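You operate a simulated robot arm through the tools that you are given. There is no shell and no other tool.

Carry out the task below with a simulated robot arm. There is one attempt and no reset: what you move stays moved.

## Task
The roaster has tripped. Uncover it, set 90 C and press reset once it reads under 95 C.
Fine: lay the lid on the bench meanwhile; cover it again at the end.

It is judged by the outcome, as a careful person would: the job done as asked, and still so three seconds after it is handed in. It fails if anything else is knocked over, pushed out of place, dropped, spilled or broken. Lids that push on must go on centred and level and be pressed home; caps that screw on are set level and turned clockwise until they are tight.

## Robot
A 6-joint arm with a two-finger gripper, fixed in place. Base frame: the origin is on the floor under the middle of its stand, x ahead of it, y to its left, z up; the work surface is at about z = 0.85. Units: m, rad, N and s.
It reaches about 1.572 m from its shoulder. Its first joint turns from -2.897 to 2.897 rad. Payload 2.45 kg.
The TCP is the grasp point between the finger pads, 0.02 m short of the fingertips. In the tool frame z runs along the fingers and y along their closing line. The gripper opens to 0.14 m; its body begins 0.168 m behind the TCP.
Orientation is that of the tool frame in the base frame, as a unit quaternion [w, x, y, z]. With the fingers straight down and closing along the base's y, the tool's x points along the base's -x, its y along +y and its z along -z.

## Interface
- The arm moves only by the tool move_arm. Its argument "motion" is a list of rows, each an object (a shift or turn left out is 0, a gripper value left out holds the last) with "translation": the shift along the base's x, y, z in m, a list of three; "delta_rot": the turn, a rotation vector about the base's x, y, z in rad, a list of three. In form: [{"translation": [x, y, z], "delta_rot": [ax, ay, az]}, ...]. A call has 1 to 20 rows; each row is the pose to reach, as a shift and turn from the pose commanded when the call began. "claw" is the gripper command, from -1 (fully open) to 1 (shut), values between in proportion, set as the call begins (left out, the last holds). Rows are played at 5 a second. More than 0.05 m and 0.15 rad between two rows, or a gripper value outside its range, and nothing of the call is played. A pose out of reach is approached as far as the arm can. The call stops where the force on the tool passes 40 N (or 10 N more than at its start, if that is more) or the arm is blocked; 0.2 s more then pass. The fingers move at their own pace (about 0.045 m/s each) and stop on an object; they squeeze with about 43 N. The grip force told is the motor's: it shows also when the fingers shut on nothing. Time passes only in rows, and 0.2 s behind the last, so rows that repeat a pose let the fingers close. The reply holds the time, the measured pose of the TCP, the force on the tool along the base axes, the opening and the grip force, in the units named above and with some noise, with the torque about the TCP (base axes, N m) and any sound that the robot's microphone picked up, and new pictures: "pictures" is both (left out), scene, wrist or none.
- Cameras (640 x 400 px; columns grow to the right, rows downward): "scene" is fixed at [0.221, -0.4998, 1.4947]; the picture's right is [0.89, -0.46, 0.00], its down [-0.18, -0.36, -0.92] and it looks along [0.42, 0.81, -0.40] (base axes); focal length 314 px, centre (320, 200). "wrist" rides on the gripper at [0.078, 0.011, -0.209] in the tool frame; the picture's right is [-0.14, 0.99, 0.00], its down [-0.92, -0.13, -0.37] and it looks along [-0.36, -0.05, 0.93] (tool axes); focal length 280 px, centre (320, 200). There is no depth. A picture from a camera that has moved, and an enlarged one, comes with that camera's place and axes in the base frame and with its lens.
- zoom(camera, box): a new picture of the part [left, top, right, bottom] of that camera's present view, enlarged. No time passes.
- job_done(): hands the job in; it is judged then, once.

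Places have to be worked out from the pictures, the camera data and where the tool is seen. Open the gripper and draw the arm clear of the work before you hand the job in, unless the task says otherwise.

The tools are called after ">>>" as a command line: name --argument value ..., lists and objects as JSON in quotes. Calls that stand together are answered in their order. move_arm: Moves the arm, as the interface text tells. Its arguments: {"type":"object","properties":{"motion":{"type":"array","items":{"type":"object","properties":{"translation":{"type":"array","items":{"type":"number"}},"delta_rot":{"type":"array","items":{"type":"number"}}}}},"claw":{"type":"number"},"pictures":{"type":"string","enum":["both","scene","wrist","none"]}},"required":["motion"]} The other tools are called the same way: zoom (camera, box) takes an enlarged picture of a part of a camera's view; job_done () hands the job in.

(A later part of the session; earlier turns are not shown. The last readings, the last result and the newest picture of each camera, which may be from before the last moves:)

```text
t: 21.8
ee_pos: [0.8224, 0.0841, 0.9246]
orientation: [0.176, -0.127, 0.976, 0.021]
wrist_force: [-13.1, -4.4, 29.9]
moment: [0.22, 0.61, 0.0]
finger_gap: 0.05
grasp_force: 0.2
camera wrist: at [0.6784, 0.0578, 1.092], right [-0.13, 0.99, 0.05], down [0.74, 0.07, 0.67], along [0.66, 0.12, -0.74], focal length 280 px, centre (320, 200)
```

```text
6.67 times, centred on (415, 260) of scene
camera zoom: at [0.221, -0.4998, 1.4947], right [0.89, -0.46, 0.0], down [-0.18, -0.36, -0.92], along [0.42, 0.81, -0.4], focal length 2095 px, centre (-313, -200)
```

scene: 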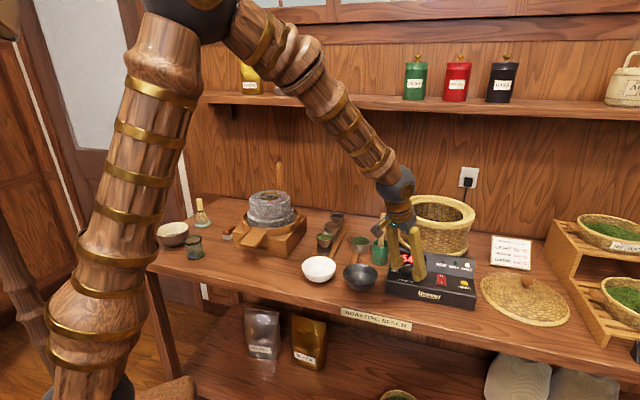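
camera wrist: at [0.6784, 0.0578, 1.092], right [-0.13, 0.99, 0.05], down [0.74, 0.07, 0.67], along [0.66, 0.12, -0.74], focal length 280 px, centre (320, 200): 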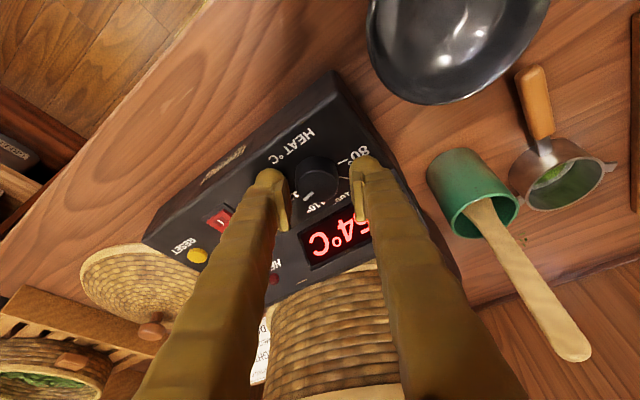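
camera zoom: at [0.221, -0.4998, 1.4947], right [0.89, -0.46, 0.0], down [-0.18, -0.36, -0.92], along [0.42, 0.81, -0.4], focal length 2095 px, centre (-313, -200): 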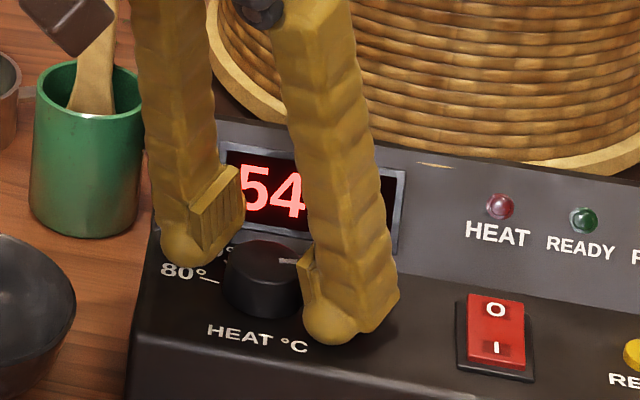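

The reading shows ~30 N contact: the left fingertip's rounded nose is against the display slope. I retreat straight up at once; then I'll use a flatter tool (more tilt) and smaller ±20° turns so the noses stay clear.

>>> move_arm --motion '[{"translation": [-0.002, -0.001, 0.02]}, {"translation": [-0.003, -0.002, 0.05]}, {"translation": [-0.003, -0.002, 0.08], "delta_rot": [0, 0, 0.0873]}, {"translation": [-0.003, -0.002, 0.09], "delta_rot": [0, 0, 0.1745]}, {"translation": [-0.003, -0.002, 0.09], "delta_rot": [0, 0, 0.1745]}]'

>>> zoom --camera "scene" --box '[370, 230, 490, 310]'

```text
t: 23.0
ee_pos: [0.8182, 0.0817, 1.0123]
orientation: [0.172, -0.214, 0.961, 0.037]
wrist_force: [-0.9, 0.0, -0.6]
moment: [0.0, -0.03, -0.02]
finger_gap: 0.0498
grasp_force: 0.0
camera wrist: at [0.6826, 0.0312, 1.1802], right [-0.3, 0.95, 0.04], down [0.72, 0.2, 0.66], along [0.62, 0.23, -0.75], focal length 280 px, centre (320, 200)
```

scene: 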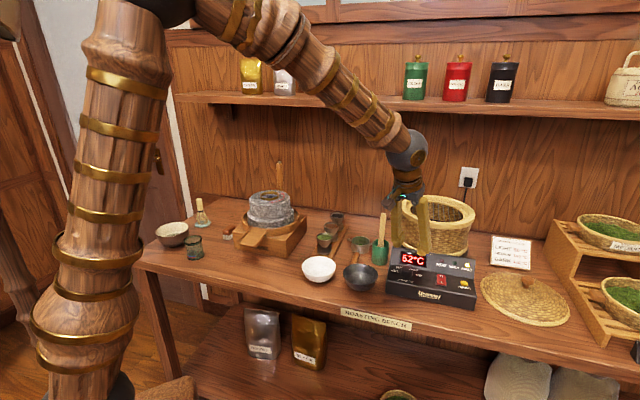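
wrist: 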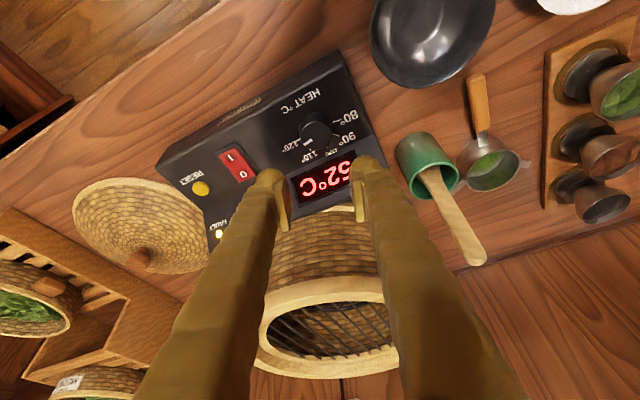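

```text
5.00 times, centred on (430, 270) of scene
camera zoom: at [0.221, -0.4998, 1.4947], right [0.89, -0.46, 0.0], down [-0.18, -0.36, -0.92], along [0.42, 0.81, -0.4], focal length 1571 px, centre (-230, -150)
```

zoom: 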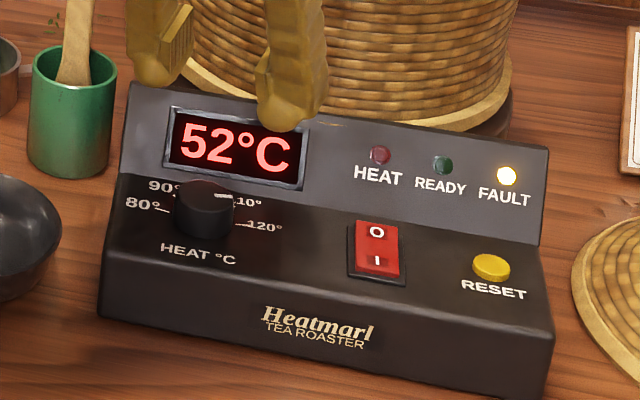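

The box did not move and the switch/lamps are unchanged. Now I tilt the tool to about 55° from vertical about its closing axis, well above the panel.

>>> move_arm --motion '[{"translation": [0, 0, 0], "delta_rot": [0.0507, -0.1088, 0]}, {"translation": [0, 0, 0], "delta_rot": [0.1014, -0.2175, 0]}, {"translation": [0, 0, 0], "delta_rot": [0.1522, -0.3263, 0]}, {"translation": [0, 0, 0], "delta_rot": [0.2029, -0.435, 0]}, {"translation": [0, 0, 0], "delta_rot": [0.2536, -0.5438, 0]}, {"translation": [0, 0, 0], "delta_rot": [0.2536, -0.5438, 0]}]'

>>> zoom --camera "wrist" --box '[220, 60, 420, 240]'

>>> zoom --camera "scene" --box '[370, 210, 470, 300]'

```text
t: 24.4
ee_pos: [0.8187, 0.082, 1.0125]
orientation: [0.448, -0.19, 0.868, 0.097]
wrist_force: [-0.4, 0.0, 0.1]
moment: [0.01, 0.02, 0.0]
finger_gap: 0.05
grasp_force: 0.2
camera wrist: at [0.6194, 0.0019, 1.0681], right [-0.34, 0.93, 0.11], down [0.26, -0.02, 0.96], along [0.9, 0.36, -0.24], focal length 280 px, centre (320, 200)
```

scene: 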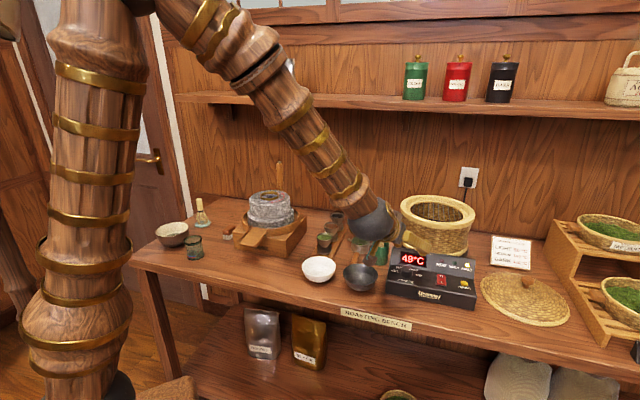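
wrist: 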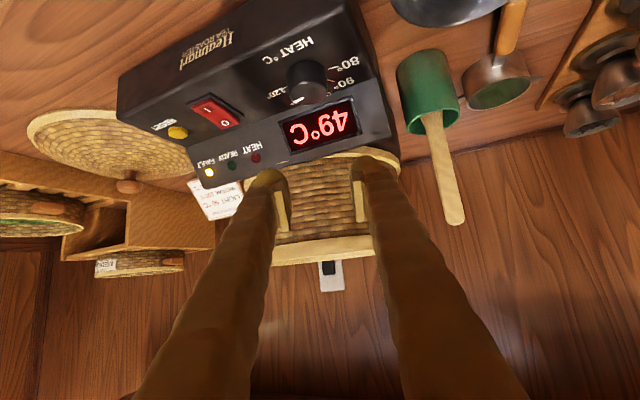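

```text
2.22 times, centred on (320, 150) of wrist
camera zoom: at [0.6194, 0.0019, 1.0681], right [-0.34, 0.93, 0.11], down [0.26, -0.02, 0.96], along [0.9, 0.36, -0.24], focal length 623 px, centre (320, 311)
```

zoom: 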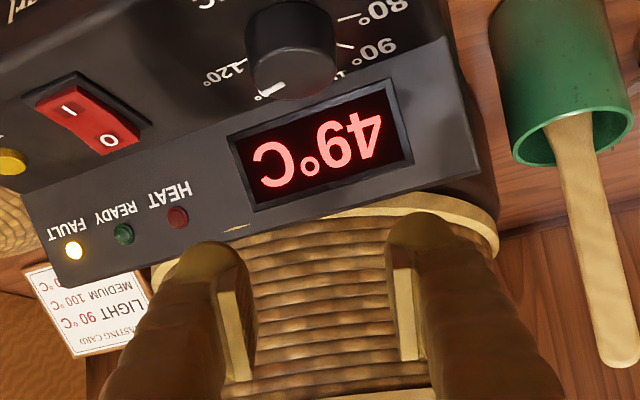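

```text
4.44 times, centred on (420, 255) of scene
camera zoom: at [0.221, -0.4998, 1.4947], right [0.89, -0.46, 0.0], down [-0.18, -0.36, -0.92], along [0.42, 0.81, -0.4], focal length 1397 px, centre (-124, -44)
```

zoom: 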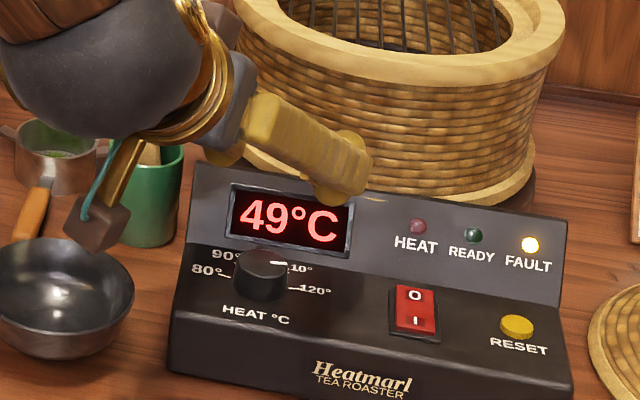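

Combining the three wrist views gives a consistent dial-top position of (0.817, 0.081, 0.920), so the panel is near z 0.9045 (which explains the earlier contact). I descend to TCP z ≈ 0.926 straddling the knob.

>>> move_arm --motion '[{"translation": [-0.0046, -0.0023, -0.03]}, {"translation": [-0.0046, -0.0023, -0.055]}, {"translation": [-0.0046, -0.0023, -0.075]}, {"translation": [-0.0046, -0.0023, -0.0865]}, {"translation": [-0.0046, -0.0023, -0.0865]}]'

>>> zoom --camera "wrist" --box '[240, 110, 400, 240]'

>>> zoom --camera "scene" --box '[380, 230, 450, 290]'

```text
t: 25.6
ee_pos: [0.814, 0.0803, 0.9264]
orientation: [0.448, -0.192, 0.867, 0.099]
wrist_force: [-0.5, -0.2, 1.5]
moment: [0.05, 0.02, -0.02]
finger_gap: 0.0496
grasp_force: 0.0
camera wrist: at [0.6143, 0.0, 0.9825], right [-0.34, 0.93, 0.11], down [0.26, -0.02, 0.96], along [0.9, 0.36, -0.24], focal length 280 px, centre (320, 200)
```

scene: 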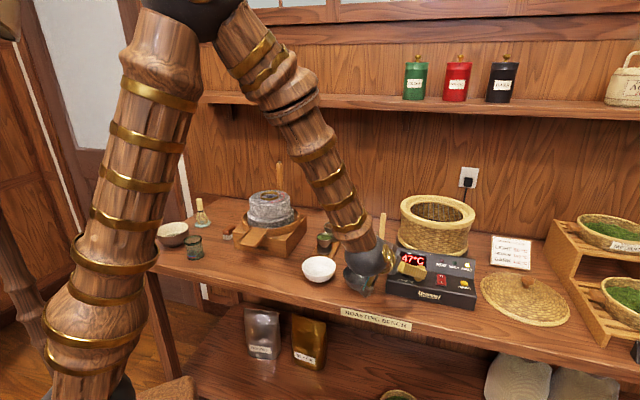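
wrist: 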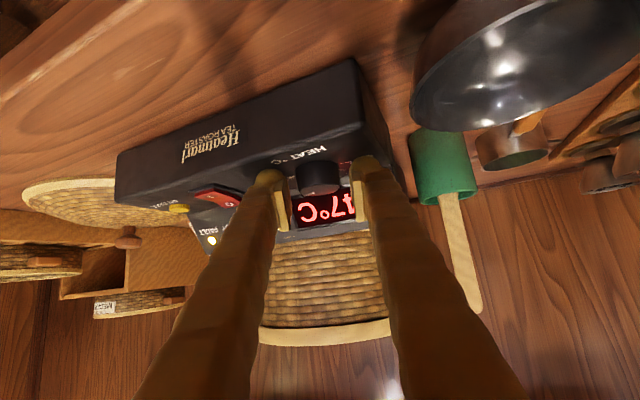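

```text
3.08 times, centred on (320, 175) of wrist
camera zoom: at [0.6143, 0.0, 0.9825], right [-0.34, 0.93, 0.11], down [0.26, -0.02, 0.96], along [0.9, 0.36, -0.24], focal length 863 px, centre (320, 277)
```

zoom: 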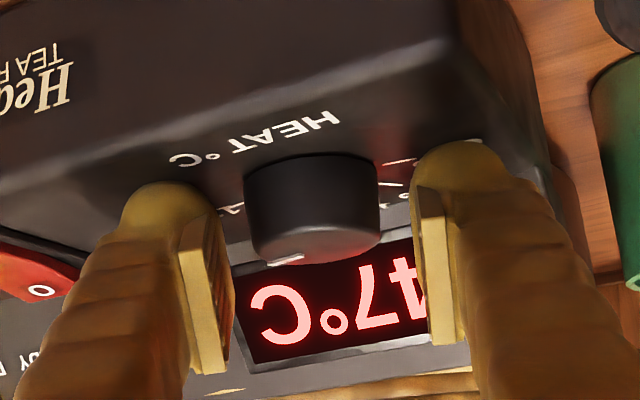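

```text
6.67 times, centred on (415, 260) of scene
camera zoom: at [0.221, -0.4998, 1.4947], right [0.89, -0.46, 0.0], down [-0.18, -0.36, -0.92], along [0.42, 0.81, -0.4], focal length 2095 px, centre (-313, -200)
```

zoom: 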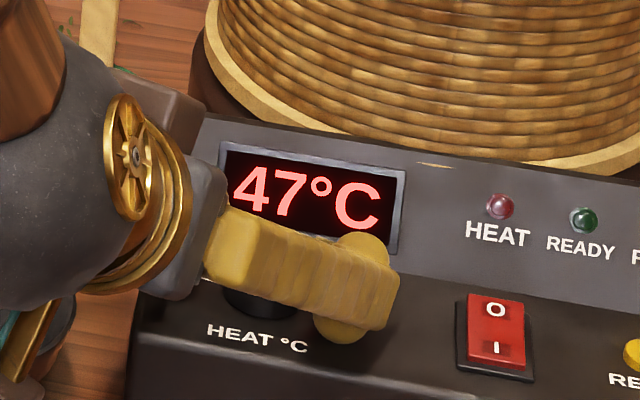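

The fingers straddle the knob with no contact. I go 2 mm lower and close on it.

>>> move_arm --motion '[{"translation": [0, 0, -0.002]}, {"translation": [0, 0, -0.002]}]' --pictures "none"

>>> move_arm --motion '[{"translation": [0, 0, 0]}, {"translation": [0, 0, 0]}, {"translation": [0, 0, 0]}]' --claw 1.0

>>> zoom --camera "wrist" --box '[240, 110, 400, 240]'

```text
t: 26.2
ee_pos: [0.8134, 0.0811, 0.9272]
orientation: [0.45, -0.191, 0.867, 0.098]
wrist_force: [-3.7, -2.0, 6.5]
moment: [0.05, 0.14, 0.05]
finger_gap: 0.0501
grasp_force: 0.1
stopped in row 2: the force on the tool passed its limit at 42 N (the readings are from after the stop); the commanded pose is now the measured one
```

```text
t: 27.0
ee_pos: [0.8148, 0.0796, 0.9265]
orientation: [0.451, -0.191, 0.866, 0.098]
wrist_force: [-1.4, 5.7, 19.8]
moment: [0.21, 0.0, 0.01]
finger_gap: 0.0334
grasp_force: 41.3
camera wrist: at [0.6148, 0.0001, 0.9819], right [-0.34, 0.93, 0.11], down [0.26, -0.02, 0.97], along [0.9, 0.36, -0.24], focal length 280 px, centre (320, 200)
```

scene: 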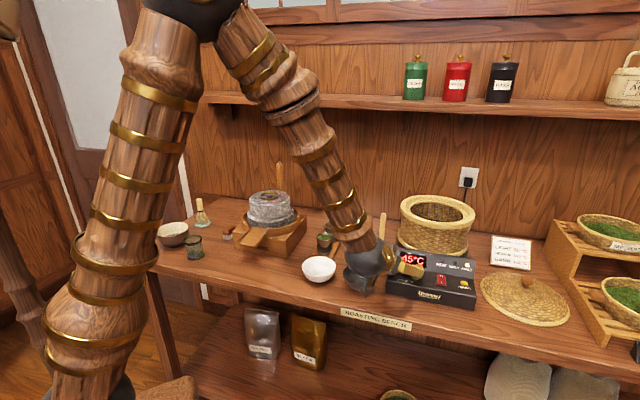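
wrist: 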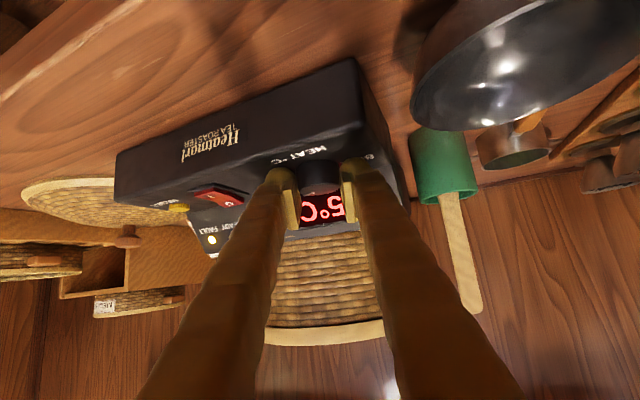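

```text
3.08 times, centred on (320, 175) of wrist
camera zoom: at [0.6148, 0.0001, 0.9819], right [-0.34, 0.93, 0.11], down [0.26, -0.02, 0.97], along [0.9, 0.36, -0.24], focal length 863 px, centre (320, 277)
```

zoom: 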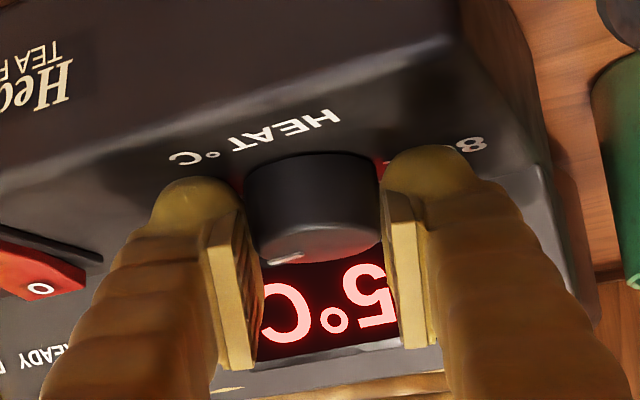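

The knob is held (gap 0.0334, 41 N). I ease up about 1 mm and turn +40° counter-clockwise about the dial axis.

>>> move_arm --motion '[{"translation": [0, 0, 0.001], "delta_rot": [0, 0, 0]}, {"translation": [0.0002, -0.0002, 0.001], "delta_rot": [0, 0, 0.1]}, {"translation": [0.0004, -0.0004, 0.001], "delta_rot": [0, 0, 0.2]}, {"translation": [0.0006, -0.0006, 0.001], "delta_rot": [0, 0, 0.3]}, {"translation": [0.0008, -0.0008, 0.001], "delta_rot": [0, 0, 0.4]}, {"translation": [0.001, -0.001, 0.001], "delta_rot": [0, 0, 0.5]}, {"translation": [0.0012, -0.0012, 0.001], "delta_rot": [0, 0, 0.6]}, {"translation": [0.0012, -0.0012, 0.001], "delta_rot": [0, 0, 0.7]}, {"translation": [0.0012, -0.0012, 0.001], "delta_rot": [0, 0, 0.7]}]'

>>> zoom --camera "wrist" --box '[240, 110, 400, 240]'

>>> zoom --camera "scene" --box '[380, 230, 480, 310]'

```text
t: 29.0
ee_pos: [0.8154, 0.0791, 0.9274]
orientation: [0.388, -0.478, 0.748, 0.247]
wrist_force: [2.5, -11.0, 10.7]
moment: [-0.16, -0.06, -0.01]
finger_gap: 0.0332
grasp_force: 44.9
camera wrist: at [0.7148, -0.1117, 0.9824], right [-0.86, 0.49, 0.11], down [0.21, 0.16, 0.96], along [0.46, 0.86, -0.24], focal length 280 px, centre (320, 200)
```

scene: 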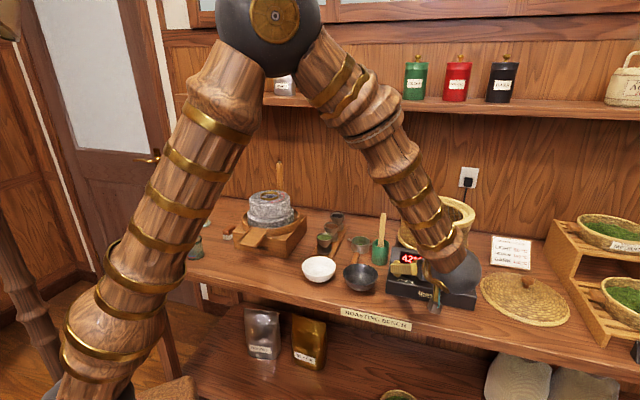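
wrist: 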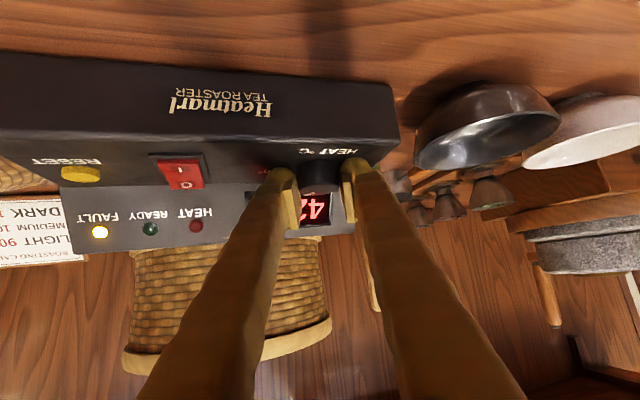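

```text
3.08 times, centred on (320, 175) of wrist
camera zoom: at [0.7148, -0.1117, 0.9824], right [-0.86, 0.49, 0.11], down [0.21, 0.16, 0.96], along [0.46, 0.86, -0.24], focal length 863 px, centre (320, 277)
```

zoom: 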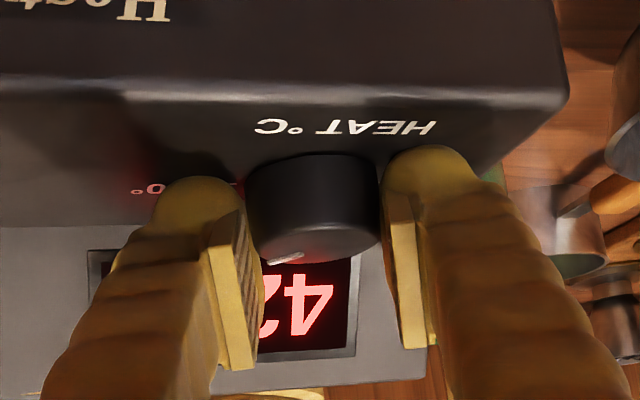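

```text
5.00 times, centred on (430, 270) of scene
camera zoom: at [0.221, -0.4998, 1.4947], right [0.89, -0.46, 0.0], down [-0.18, -0.36, -0.92], along [0.42, 0.81, -0.4], focal length 1571 px, centre (-230, -150)
```

zoom: 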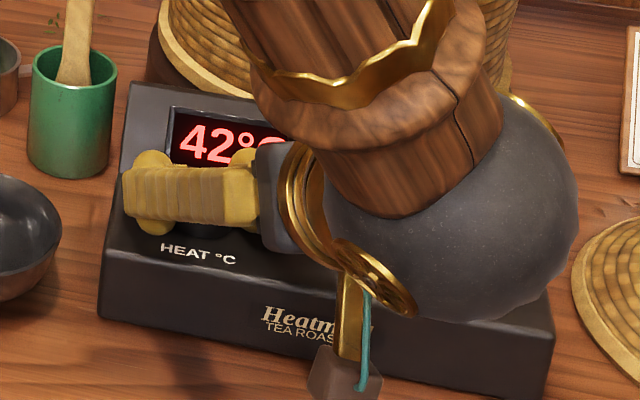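

The pointer kept its place relative to the fingers, so the dial turned ≈ 40°. I open, lift a few millimetres, and swing back −40° for the next bite.

>>> move_arm --motion '[{"translation": [0, 0, 0]}, {"translation": [0, 0, 0]}, {"translation": [0, 0, 0.004]}, {"translation": [0, 0, 0.005], "delta_rot": [0, 0, -0.1]}, {"translation": [-0.0003, 0.0003, 0.005], "delta_rot": [0, 0, -0.22]}, {"translation": [-0.0005, 0.0005, 0.005], "delta_rot": [0, 0, -0.34]}, {"translation": [-0.0008, 0.0008, 0.005], "delta_rot": [0, 0, -0.46]}, {"translation": [-0.001, 0.001, 0.005], "delta_rot": [0, 0, -0.58]}, {"translation": [-0.0012, 0.0012, 0.005], "delta_rot": [0, 0, -0.7]}, {"translation": [-0.0012, 0.0012, 0.005], "delta_rot": [0, 0, -0.7]}]' --claw 0.286

>>> zoom --camera "wrist" --box '[240, 110, 400, 240]'

>>> zoom --camera "scene" --box '[380, 230, 480, 310]'

```text
t: 31.2
ee_pos: [0.8149, 0.0804, 0.932]
orientation: [0.45, -0.191, 0.867, 0.097]
wrist_force: [-0.2, -0.7, 0.4]
moment: [0.02, -0.02, -0.01]
finger_gap: 0.0499
grasp_force: 0.1
camera wrist: at [0.6145, -0.0002, 0.9874], right [-0.34, 0.93, 0.11], down [0.26, -0.02, 0.96], along [0.9, 0.36, -0.24], focal length 280 px, centre (320, 200)
```

scene: 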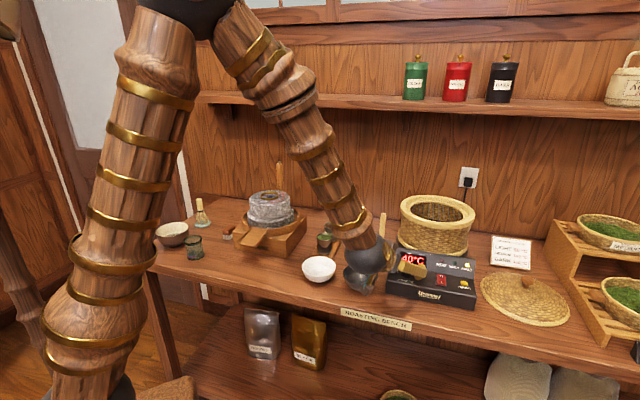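
wrist: 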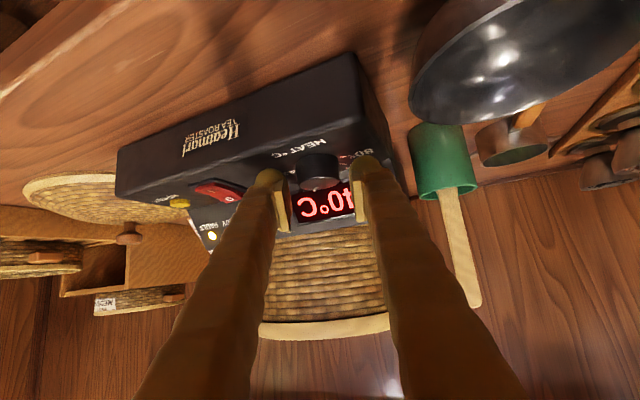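

```text
3.08 times, centred on (320, 175) of wrist
camera zoom: at [0.6145, -0.0002, 0.9874], right [-0.34, 0.93, 0.11], down [0.26, -0.02, 0.96], along [0.9, 0.36, -0.24], focal length 863 px, centre (320, 277)
```

zoom: 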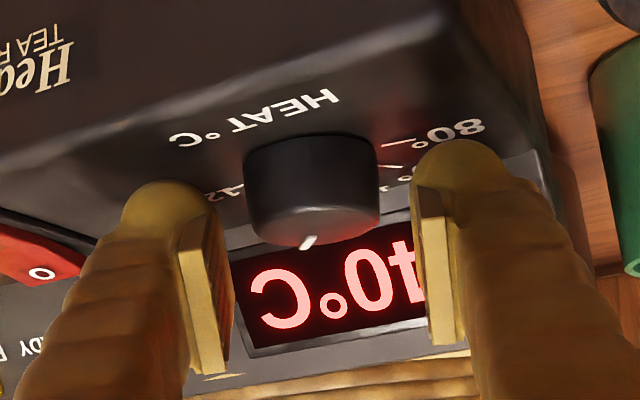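

```text
5.00 times, centred on (430, 270) of scene
camera zoom: at [0.221, -0.4998, 1.4947], right [0.89, -0.46, 0.0], down [-0.18, -0.36, -0.92], along [0.42, 0.81, -0.4], focal length 1571 px, centre (-230, -150)
```

zoom: 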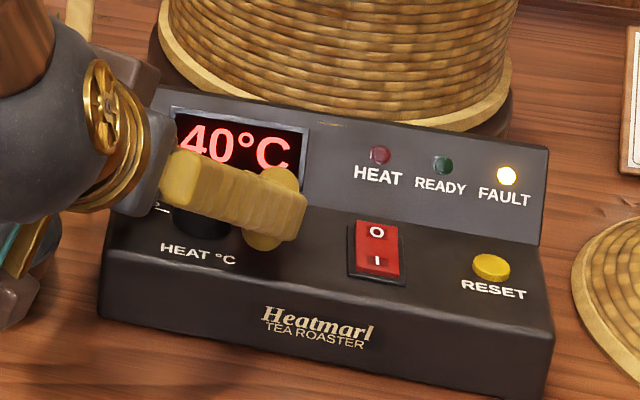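

The dial clearly advanced one step. I lower again and close for the second bite.

>>> move_arm --motion '[{"translation": [0, 0, -0.003]}, {"translation": [0, 0, -0.005]}, {"translation": [0, 0, -0.005]}]' --pictures "none"

>>> move_arm --motion '[{"translation": [0, 0, 0]}, {"translation": [0, 0, 0]}, {"translation": [0, 0, 0]}]' --claw 1.0 --pictures "wrist"

>>> zoom --camera "wrist" --box '[240, 110, 400, 240]'

```text
t: 32.0
ee_pos: [0.8147, 0.0805, 0.9266]
orientation: [0.45, -0.191, 0.867, 0.098]
wrist_force: [0.4, -0.1, 0.2]
moment: [0.0, 0.01, -0.03]
finger_gap: 0.0498
grasp_force: 0.1
```

```text
t: 32.8
ee_pos: [0.8146, 0.0808, 0.9268]
orientation: [0.45, -0.192, 0.867, 0.098]
wrist_force: [3.0, -3.4, -0.6]
moment: [0.01, -0.01, -0.03]
finger_gap: 0.033
grasp_force: 40.8
camera wrist: at [0.6148, 0.0001, 0.9824], right [-0.34, 0.93, 0.11], down [0.26, -0.02, 0.97], along [0.9, 0.36, -0.24], focal length 280 px, centre (320, 200)
```

wrist: 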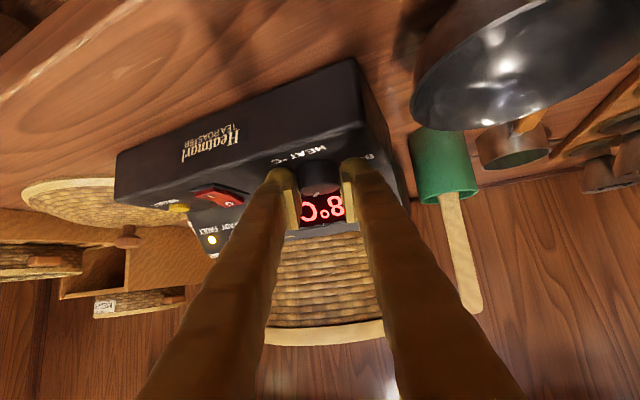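

```text
3.08 times, centred on (320, 175) of wrist
camera zoom: at [0.6148, 0.0001, 0.9824], right [-0.34, 0.93, 0.11], down [0.26, -0.02, 0.97], along [0.9, 0.36, -0.24], focal length 863 px, centre (320, 277)
```

zoom: 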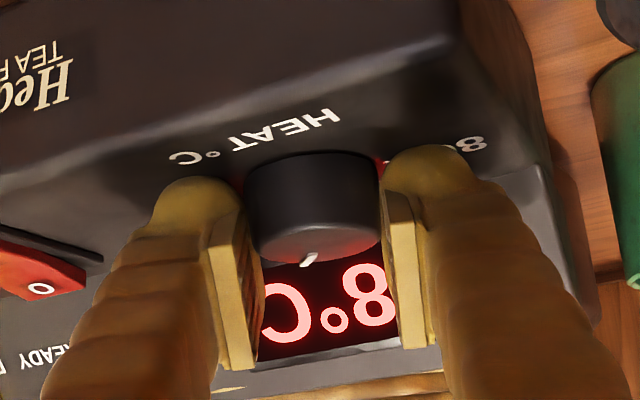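

Knob is gripped again with no panel contact. I turn another +40°.

>>> move_arm --motion '[{"translation": [0.0002, -0.0002, 0.0], "delta_rot": [0, 0, 0.1]}, {"translation": [0.0004, -0.0004, 0.0], "delta_rot": [0, 0, 0.2]}, {"translation": [0.0006, -0.0006, 0.0], "delta_rot": [0, 0, 0.3]}, {"translation": [0.0008, -0.0008, 0.0], "delta_rot": [0, 0, 0.4]}, {"translation": [0.001, -0.001, 0.0], "delta_rot": [0, 0, 0.5]}, {"translation": [0.0012, -0.0012, 0.0], "delta_rot": [0, 0, 0.6]}, {"translation": [0.0012, -0.0012, 0.0], "delta_rot": [0, 0, 0.7]}, {"translation": [0.0012, -0.0012, 0.0], "delta_rot": [0, 0, 0.7]}]' --pictures "none"

>>> move_arm --motion '[{"translation": [0, 0, 0]}, {"translation": [0, 0, 0]}, {"translation": [0, 0, 0.004]}, {"translation": [0, 0, 0.005], "delta_rot": [0, 0, -0.1]}, {"translation": [-0.0003, 0.0003, 0.005], "delta_rot": [0, 0, -0.22]}, {"translation": [-0.0005, 0.0005, 0.005], "delta_rot": [0, 0, -0.34]}, {"translation": [-0.0008, 0.0008, 0.005], "delta_rot": [0, 0, -0.46]}, {"translation": [-0.001, 0.001, 0.005], "delta_rot": [0, 0, -0.58]}, {"translation": [-0.0012, 0.0012, 0.005], "delta_rot": [0, 0, -0.7]}, {"translation": [-0.0012, 0.0012, 0.005], "delta_rot": [0, 0, -0.7]}]' --claw 0.286

>>> zoom --camera "wrist" --box '[240, 110, 400, 240]'

```text
t: 34.6
ee_pos: [0.8153, 0.0799, 0.9275]
orientation: [0.389, -0.477, 0.748, 0.247]
wrist_force: [-9.4, -3.8, -7.0]
moment: [-0.04, 0.24, 0.04]
finger_gap: 0.0334
grasp_force: 45.0
```

```text
t: 36.8
ee_pos: [0.8137, 0.0798, 0.9317]
orientation: [0.45, -0.192, 0.867, 0.099]
wrist_force: [0.0, -0.8, -0.5]
moment: [0.01, -0.01, -0.04]
finger_gap: 0.0502
grasp_force: 0.0
camera wrist: at [0.6143, 0.0, 0.9869], right [-0.34, 0.93, 0.11], down [0.26, -0.02, 0.96], along [0.9, 0.36, -0.24], focal length 280 px, centre (320, 200)
```

scene: 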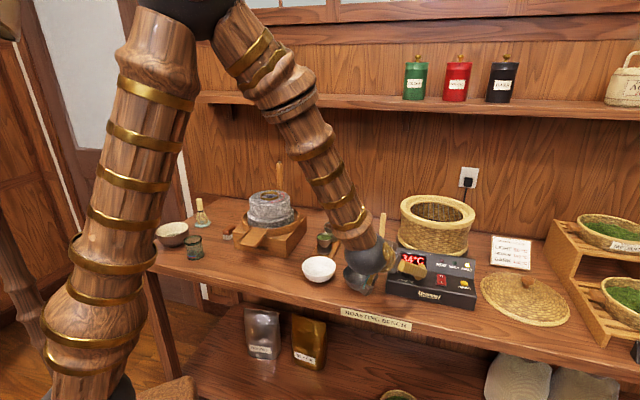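
wrist: 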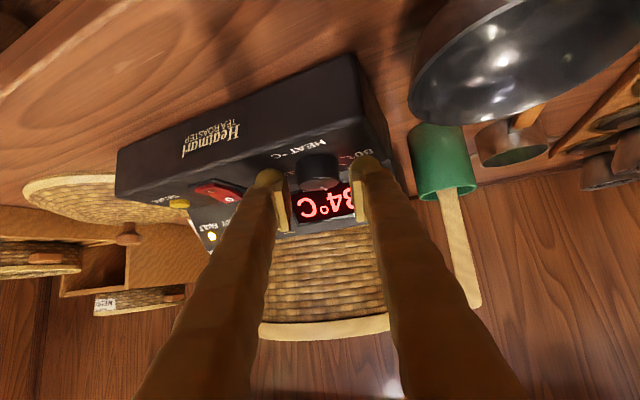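

```text
3.08 times, centred on (320, 175) of wrist
camera zoom: at [0.6143, 0.0, 0.9869], right [-0.34, 0.93, 0.11], down [0.26, -0.02, 0.96], along [0.9, 0.36, -0.24], focal length 863 px, centre (320, 277)
```

zoom: 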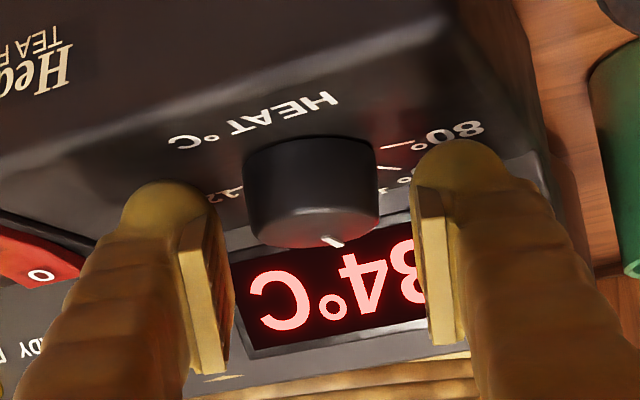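

The pointer moved again; to read its precise angle I rise and look from a steeper viewpoint.

>>> move_arm --motion '[{"translation": [0, 0, 0.04]}, {"translation": [0, 0, 0.08]}, {"translation": [0, 0, 0.12]}, {"translation": [0, 0, 0.12]}]' --pictures "wrist"

>>> zoom --camera "wrist" --box '[260, 40, 360, 110]'

>>> zoom --camera "scene" --box '[392, 258, 428, 284]'

```text
t: 37.8
ee_pos: [0.8157, 0.0825, 1.0528]
orientation: [0.45, -0.192, 0.867, 0.098]
wrist_force: [0.1, 0.5, -0.7]
moment: [-0.03, 0.0, 0.0]
finger_gap: 0.0501
grasp_force: 0.0
camera wrist: at [0.6153, 0.0011, 1.1081], right [-0.34, 0.93, 0.11], down [0.26, -0.02, 0.96], along [0.9, 0.36, -0.24], focal length 280 px, centre (320, 200)
```

wrist: 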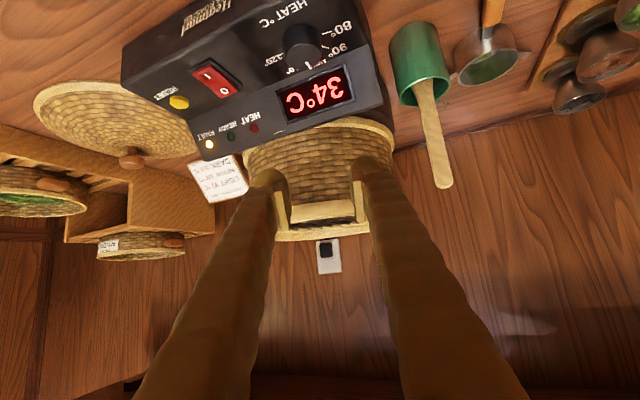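

```text
5.71 times, centred on (310, 75) of wrist
camera zoom: at [0.6153, 0.0011, 1.1081], right [-0.34, 0.93, 0.11], down [0.26, -0.02, 0.96], along [0.9, 0.36, -0.24], focal length 1602 px, centre (377, 914)
```

zoom: 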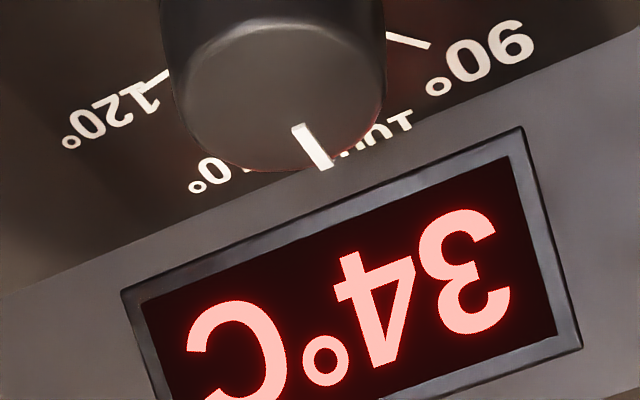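

```text
15.38 times, centred on (410, 271) of scene
camera zoom: at [0.221, -0.4998, 1.4947], right [0.89, -0.46, 0.0], down [-0.18, -0.36, -0.92], along [0.42, 0.81, -0.4], focal length 4835 px, centre (-1065, -892)
```

zoom: 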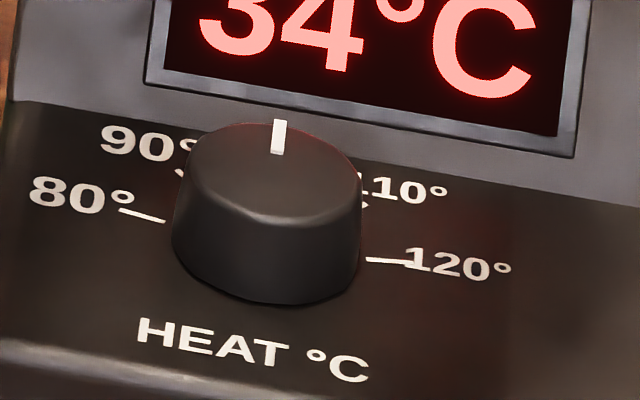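

The pointer now points straight back (100). One more 40° bite brings it to 90: I descend, close and turn.

>>> move_arm --motion '[{"translation": [0, 0, -0.04]}, {"translation": [0, 0, -0.08]}, {"translation": [0, 0, -0.11]}, {"translation": [0, 0, -0.122]}, {"translation": [0, 0, -0.125]}, {"translation": [0, 0, -0.125]}]' --pictures "none"

>>> move_arm --motion '[{"translation": [0, 0, 0]}, {"translation": [0, 0, 0]}, {"translation": [0, 0, 0]}]' --claw 1.0 --pictures "wrist"

```text
t: 39.2
ee_pos: [0.8137, 0.0804, 0.9276]
orientation: [0.45, -0.191, 0.867, 0.098]
wrist_force: [-0.3, -0.1, -0.1]
moment: [0.0, 0.01, -0.03]
finger_gap: 0.0499
grasp_force: 0.1
```

```text
t: 40.0
ee_pos: [0.8142, 0.0802, 0.9263]
orientation: [0.45, -0.192, 0.867, 0.098]
wrist_force: [8.7, -11.6, -3.1]
moment: [-0.15, -0.03, -0.03]
finger_gap: 0.0333
grasp_force: 41.1
camera wrist: at [0.6143, 0.0, 0.9827], right [-0.34, 0.93, 0.11], down [0.26, -0.02, 0.96], along [0.9, 0.36, -0.24], focal length 280 px, centre (320, 200)
```

wrist: 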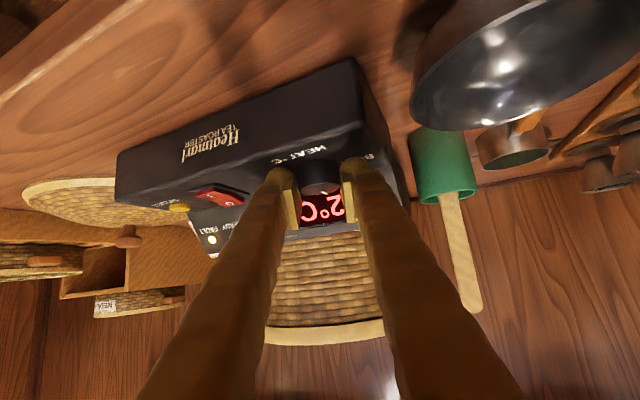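

Gripped again. I turn the final +40°, release, and rise clear to check the pointer.

>>> move_arm --motion '[{"translation": [0.0002, -0.0002, 0.0], "delta_rot": [0, 0, 0.1]}, {"translation": [0.0004, -0.0004, 0.0], "delta_rot": [0, 0, 0.2]}, {"translation": [0.0006, -0.0006, 0.0], "delta_rot": [0, 0, 0.3]}, {"translation": [0.0008, -0.0008, 0.0], "delta_rot": [0, 0, 0.4]}, {"translation": [0.001, -0.001, 0.0], "delta_rot": [0, 0, 0.5]}, {"translation": [0.0012, -0.0012, 0.0], "delta_rot": [0, 0, 0.6]}, {"translation": [0.0012, -0.0012, 0.0], "delta_rot": [0, 0, 0.7]}, {"translation": [0.0012, -0.0012, 0.0], "delta_rot": [0, 0, 0.7]}]' --pictures "none"

>>> move_arm --motion '[{"translation": [0, 0, 0]}, {"translation": [0, 0, 0]}, {"translation": [0, 0, 0.01]}, {"translation": [0, 0, 0.03]}, {"translation": [0, 0, 0.06]}, {"translation": [0, 0, 0.1]}, {"translation": [0, 0, 0.13]}, {"translation": [0, 0, 0.13], "delta_rot": [0, 0, -0.14]}, {"translation": [0, 0, 0.13], "delta_rot": [0, 0, -0.28]}, {"translation": [0, 0, 0.13], "delta_rot": [0, 0, -0.42]}, {"translation": [0, 0, 0.13], "delta_rot": [0, 0, -0.56]}, {"translation": [0, 0, 0.13], "delta_rot": [0, 0, -0.7]}, {"translation": [0, 0, 0.13], "delta_rot": [0, 0, -0.7]}]' --claw 0.286

>>> zoom --camera "wrist" --box '[260, 30, 360, 100]'

>>> zoom --camera "scene" --box '[392, 258, 428, 284]'

```text
t: 41.2
ee_pos: [0.8149, 0.0793, 0.9265]
orientation: [0.415, -0.386, 0.799, 0.199]
wrist_force: [-5.5, -1.1, 7.9]
moment: [0.0, 0.14, -0.01]
finger_gap: 0.0325
grasp_force: 45.3
stopped in row 5: the force on the tool passed its limit at 44 N (the readings are from after the stop); the commanded pose is now the measured one
```

```text
t: 44.0
ee_pos: [0.815, 0.0794, 1.0565]
orientation: [0.457, -0.088, 0.884, 0.044]
wrist_force: [-0.2, 0.3, -0.2]
moment: [-0.01, 0.01, 0.02]
finger_gap: 0.0499
grasp_force: 0.1
camera wrist: at [0.6019, 0.0478, 1.1121], right [-0.12, 0.99, 0.11], down [0.25, -0.08, 0.96], along [0.96, 0.14, -0.24], focal length 280 px, centre (320, 200)
```

scene: 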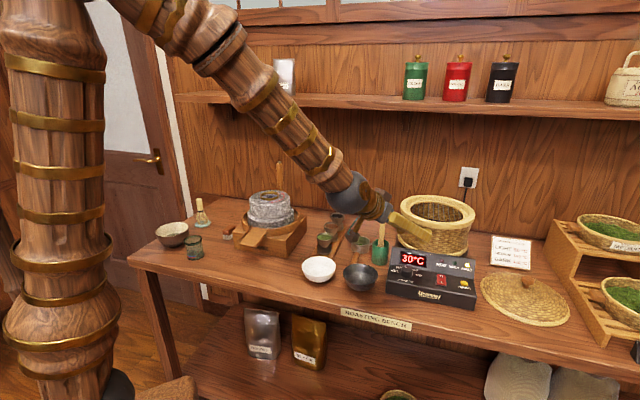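
wrist: 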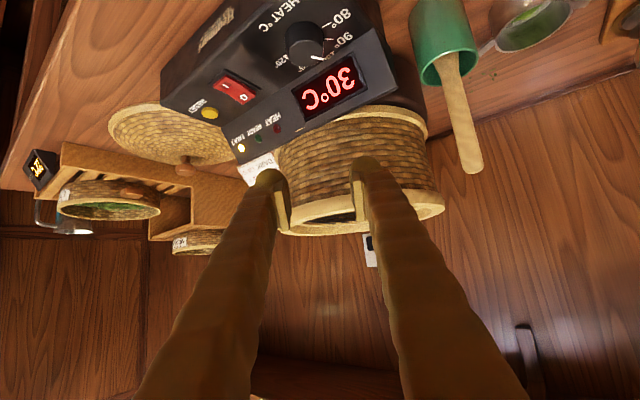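

```text
5.71 times, centred on (310, 65) of wrist
camera zoom: at [0.6019, 0.0478, 1.1121], right [-0.12, 0.99, 0.11], down [0.25, -0.08, 0.96], along [0.96, 0.14, -0.24], focal length 1602 px, centre (377, 971)
```

zoom: 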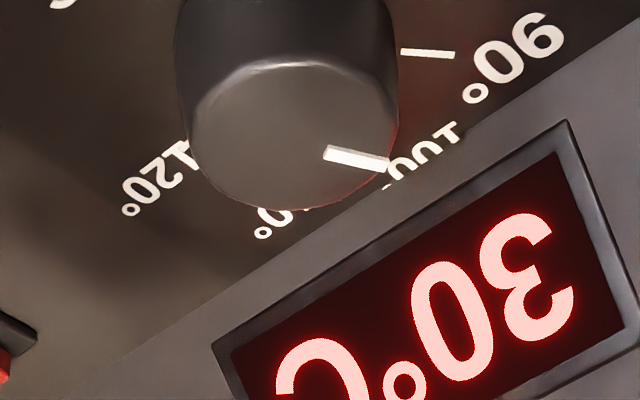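

```text
15.38 times, centred on (410, 271) of scene
camera zoom: at [0.221, -0.4998, 1.4947], right [0.89, -0.46, 0.0], down [-0.18, -0.36, -0.92], along [0.42, 0.81, -0.4], focal length 4835 px, centre (-1065, -892)
```

zoom: 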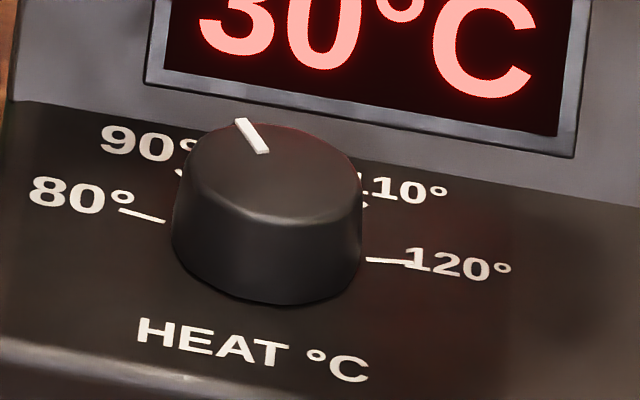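

The last turn stopped early on the force limit: the pointer is at ≈ 75° versus the 90-tick at ≈ 86°, so about 11° remain. I yaw the tool to a mid-range angle at height, then descend for a short final bite.

>>> move_arm --motion '[{"translation": [0, 0, 0], "delta_rot": [0, 0, 0.12]}, {"translation": [0, 0, 0], "delta_rot": [0, 0, 0.24]}, {"translation": [0, 0, 0], "delta_rot": [0, 0, 0.36]}, {"translation": [0, 0, 0], "delta_rot": [0, 0, 0.471]}, {"translation": [0, 0, -0.04], "delta_rot": [0, 0, 0.471]}, {"translation": [0, 0, -0.08], "delta_rot": [0, 0, 0.471]}, {"translation": [0, 0, -0.11], "delta_rot": [0, 0, 0.471]}, {"translation": [0, 0, -0.125], "delta_rot": [0, 0, 0.471]}, {"translation": [0, 0, -0.1285], "delta_rot": [0, 0, 0.471]}, {"translation": [0, 0, -0.1285], "delta_rot": [0, 0, 0.471]}]' --pictures "wrist"

>>> zoom --camera "wrist" --box '[240, 110, 400, 240]'

```text
t: 46.2
ee_pos: [0.8149, 0.08, 0.9281]
orientation: [0.434, -0.294, 0.838, 0.152]
wrist_force: [1.2, 0.2, 0.3]
moment: [-0.01, 0.0, -0.03]
finger_gap: 0.0497
grasp_force: 0.2
camera wrist: at [0.6403, -0.0441, 0.9846], right [-0.55, 0.83, 0.11], down [0.26, 0.04, 0.96], along [0.79, 0.56, -0.24], focal length 280 px, centre (320, 200)
```

wrist: 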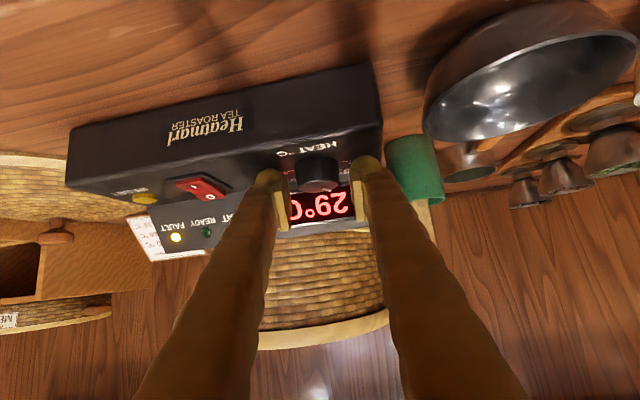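

```text
3.08 times, centred on (320, 175) of wrist
camera zoom: at [0.6403, -0.0441, 0.9846], right [-0.55, 0.83, 0.11], down [0.26, 0.04, 0.96], along [0.79, 0.56, -0.24], focal length 863 px, centre (320, 277)
```

zoom: 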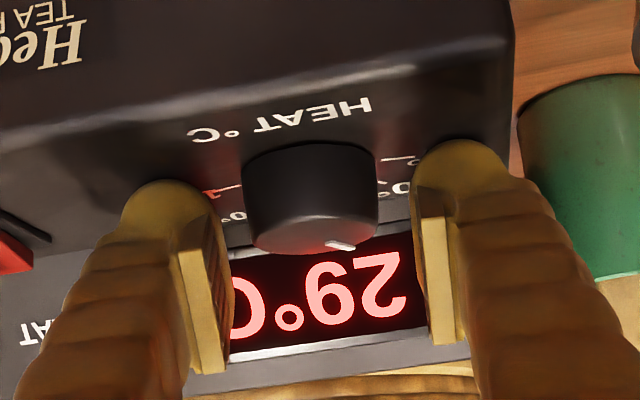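

The knob lies about 2 mm to the left between the fingers, matching the side force seen earlier; I shift by (+1.2, −1.6) mm and close.

>>> move_arm --motion '[{"translation": [0.0012, -0.0016, 0]}, {"translation": [0.0012, -0.0016, 0]}]' --pictures "none"

>>> move_arm --motion '[{"translation": [0, 0, 0]}, {"translation": [0, 0, 0]}, {"translation": [0, 0, 0]}]' --claw 1.0 --pictures "none"

>>> move_arm --motion '[{"translation": [0, 0, 0], "delta_rot": [0, 0, 0.05]}, {"translation": [0, 0, 0], "delta_rot": [0, 0, 0.1]}, {"translation": [0, 0, 0], "delta_rot": [0, 0, 0.15]}, {"translation": [0, 0, 0], "delta_rot": [0, 0, 0.2]}, {"translation": [0, 0, 0], "delta_rot": [0, 0, 0.2]}]' --pictures "wrist"

>>> zoom --camera "wrist" --box '[240, 110, 400, 240]'

```text
t: 46.8
ee_pos: [0.8176, 0.0794, 0.9286]
orientation: [0.435, -0.292, 0.838, 0.151]
wrist_force: [0.5, -0.7, 0.1]
moment: [0.02, 0.02, -0.01]
finger_gap: 0.0498
grasp_force: 0.0
```

```text
t: 47.6
ee_pos: [0.8163, 0.0802, 0.9282]
orientation: [0.435, -0.294, 0.838, 0.152]
wrist_force: [-20.7, 26.4, 3.4]
moment: [0.49, 0.33, 0.04]
finger_gap: 0.0335
grasp_force: 41.4
```

```text
t: 48.0
ee_pos: [0.8159, 0.0795, 0.9273]
orientation: [0.433, -0.303, 0.834, 0.156]
wrist_force: [-4.8, -1.4, 3.2]
moment: [0.07, 0.06, 0.01]
finger_gap: 0.0332
grasp_force: 44.9
stopped in row 1: the force on the tool passed its limit at 44 N (the readings are from after the stop); the commanded pose is now the measured one
camera wrist: at [0.6437, -0.0492, 0.9838], right [-0.58, 0.81, 0.11], down [0.26, 0.05, 0.97], along [0.78, 0.58, -0.24], focal length 280 px, centre (320, 200)
```

wrist: 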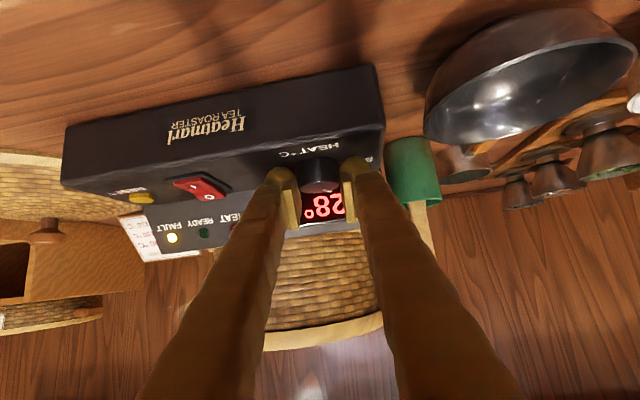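

```text
3.08 times, centred on (320, 175) of wrist
camera zoom: at [0.6437, -0.0492, 0.9838], right [-0.58, 0.81, 0.11], down [0.26, 0.05, 0.97], along [0.78, 0.58, -0.24], focal length 863 px, centre (320, 277)
```

zoom: 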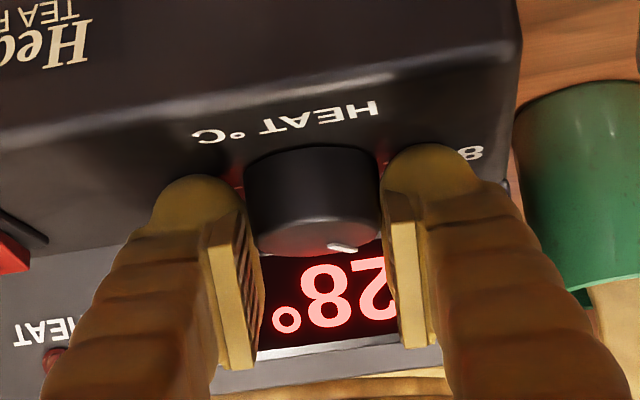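

The residual force is now small with the knob held. I continue the short turn, +0.175 rad, in fine steps.

>>> move_arm --motion '[{"translation": [0, 0, 0], "delta_rot": [0, 0, 0.04]}, {"translation": [0.0001, -0.0001, 0], "delta_rot": [0, 0, 0.08]}, {"translation": [0.0002, -0.0002, 0], "delta_rot": [0, 0, 0.12]}, {"translation": [0.0003, -0.0003, 0], "delta_rot": [0, 0, 0.155]}, {"translation": [0.0003, -0.0003, 0], "delta_rot": [0, 0, 0.18]}, {"translation": [0.0003, -0.0003, 0], "delta_rot": [0, 0, 0.18]}]' --pictures "none"

```text
t: 49.4
ee_pos: [0.817, 0.0806, 0.9287]
orientation: [0.417, -0.377, 0.804, 0.194]
wrist_force: [-19.8, 1.6, 13.9]
moment: [0.14, 0.24, 0.03]
finger_gap: 0.0334
grasp_force: 45.2
```

Turned a further ≈ 10.4° (yaw now 50°). I release and rise to check the pointer against the 90 tick.

>>> move_arm --motion '[{"translation": [0, 0, 0]}, {"translation": [0, 0, 0]}, {"translation": [0, 0, 0]}, {"translation": [0, 0, 0.01]}, {"translation": [0, 0, 0.03]}, {"translation": [0, 0, 0.07]}, {"translation": [0, 0, 0.11]}, {"translation": [0, 0, 0.14]}, {"translation": [0, 0, 0.14]}]' --claw 0.286

>>> zoom --camera "wrist" --box '[260, 20, 370, 100]'

>>> zoom --camera "scene" --box '[392, 258, 428, 284]'

```text
t: 51.4
ee_pos: [0.8172, 0.0821, 1.0688]
orientation: [0.417, -0.376, 0.804, 0.194]
wrist_force: [0.3, 0.9, -0.4]
moment: [-0.03, 0.02, -0.04]
finger_gap: 0.0501
grasp_force: 0.0
camera wrist: at [0.6712, -0.077, 1.1237], right [-0.71, 0.69, 0.11], down [0.24, 0.1, 0.96], along [0.66, 0.71, -0.24], focal length 280 px, centre (320, 200)
```

scene: 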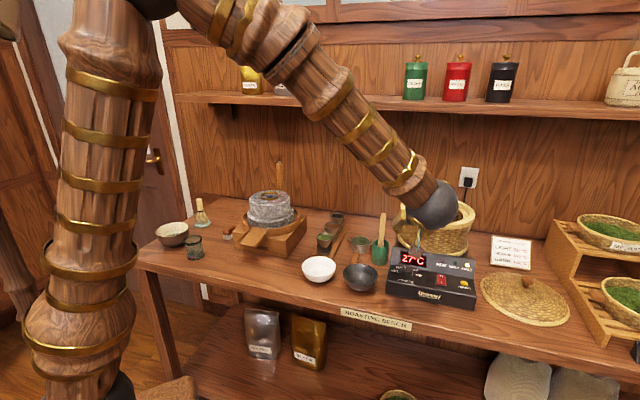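
wrist: 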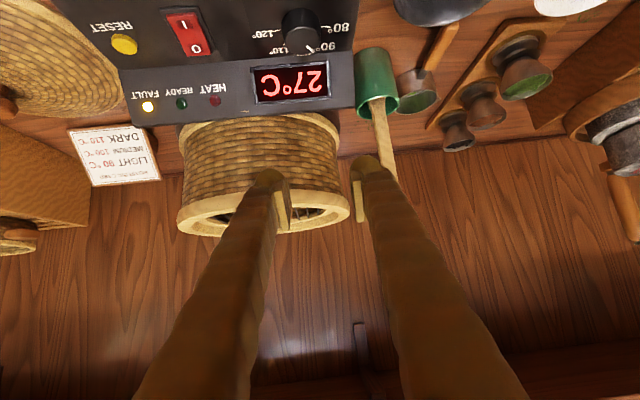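

```text
5.00 times, centred on (315, 60) of wrist
camera zoom: at [0.6712, -0.077, 1.1237], right [-0.71, 0.69, 0.11], down [0.24, 0.1, 0.96], along [0.66, 0.71, -0.24], focal length 1402 px, centre (345, 900)
```

zoom: 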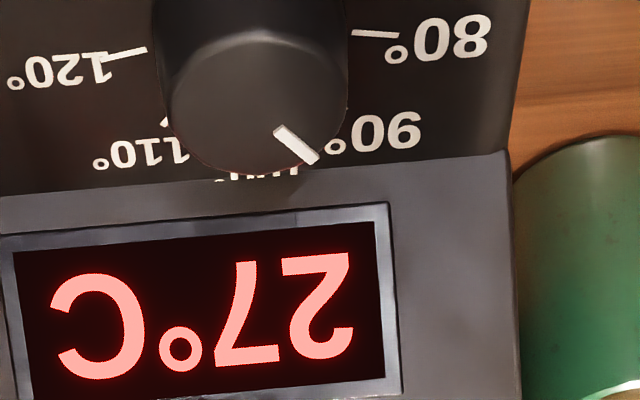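

```text
15.38 times, centred on (410, 271) of scene
camera zoom: at [0.221, -0.4998, 1.4947], right [0.89, -0.46, 0.0], down [-0.18, -0.36, -0.92], along [0.42, 0.81, -0.4], focal length 4835 px, centre (-1065, -892)
```

zoom: 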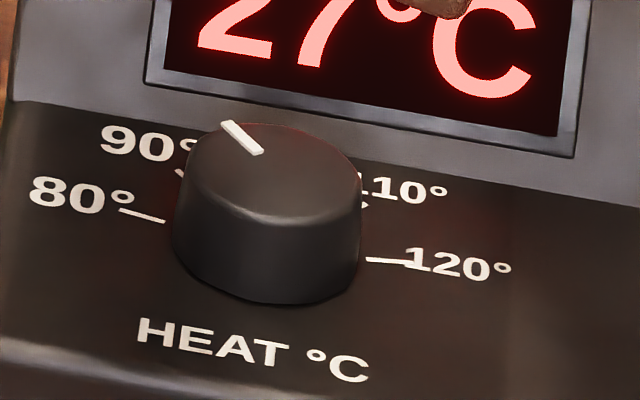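

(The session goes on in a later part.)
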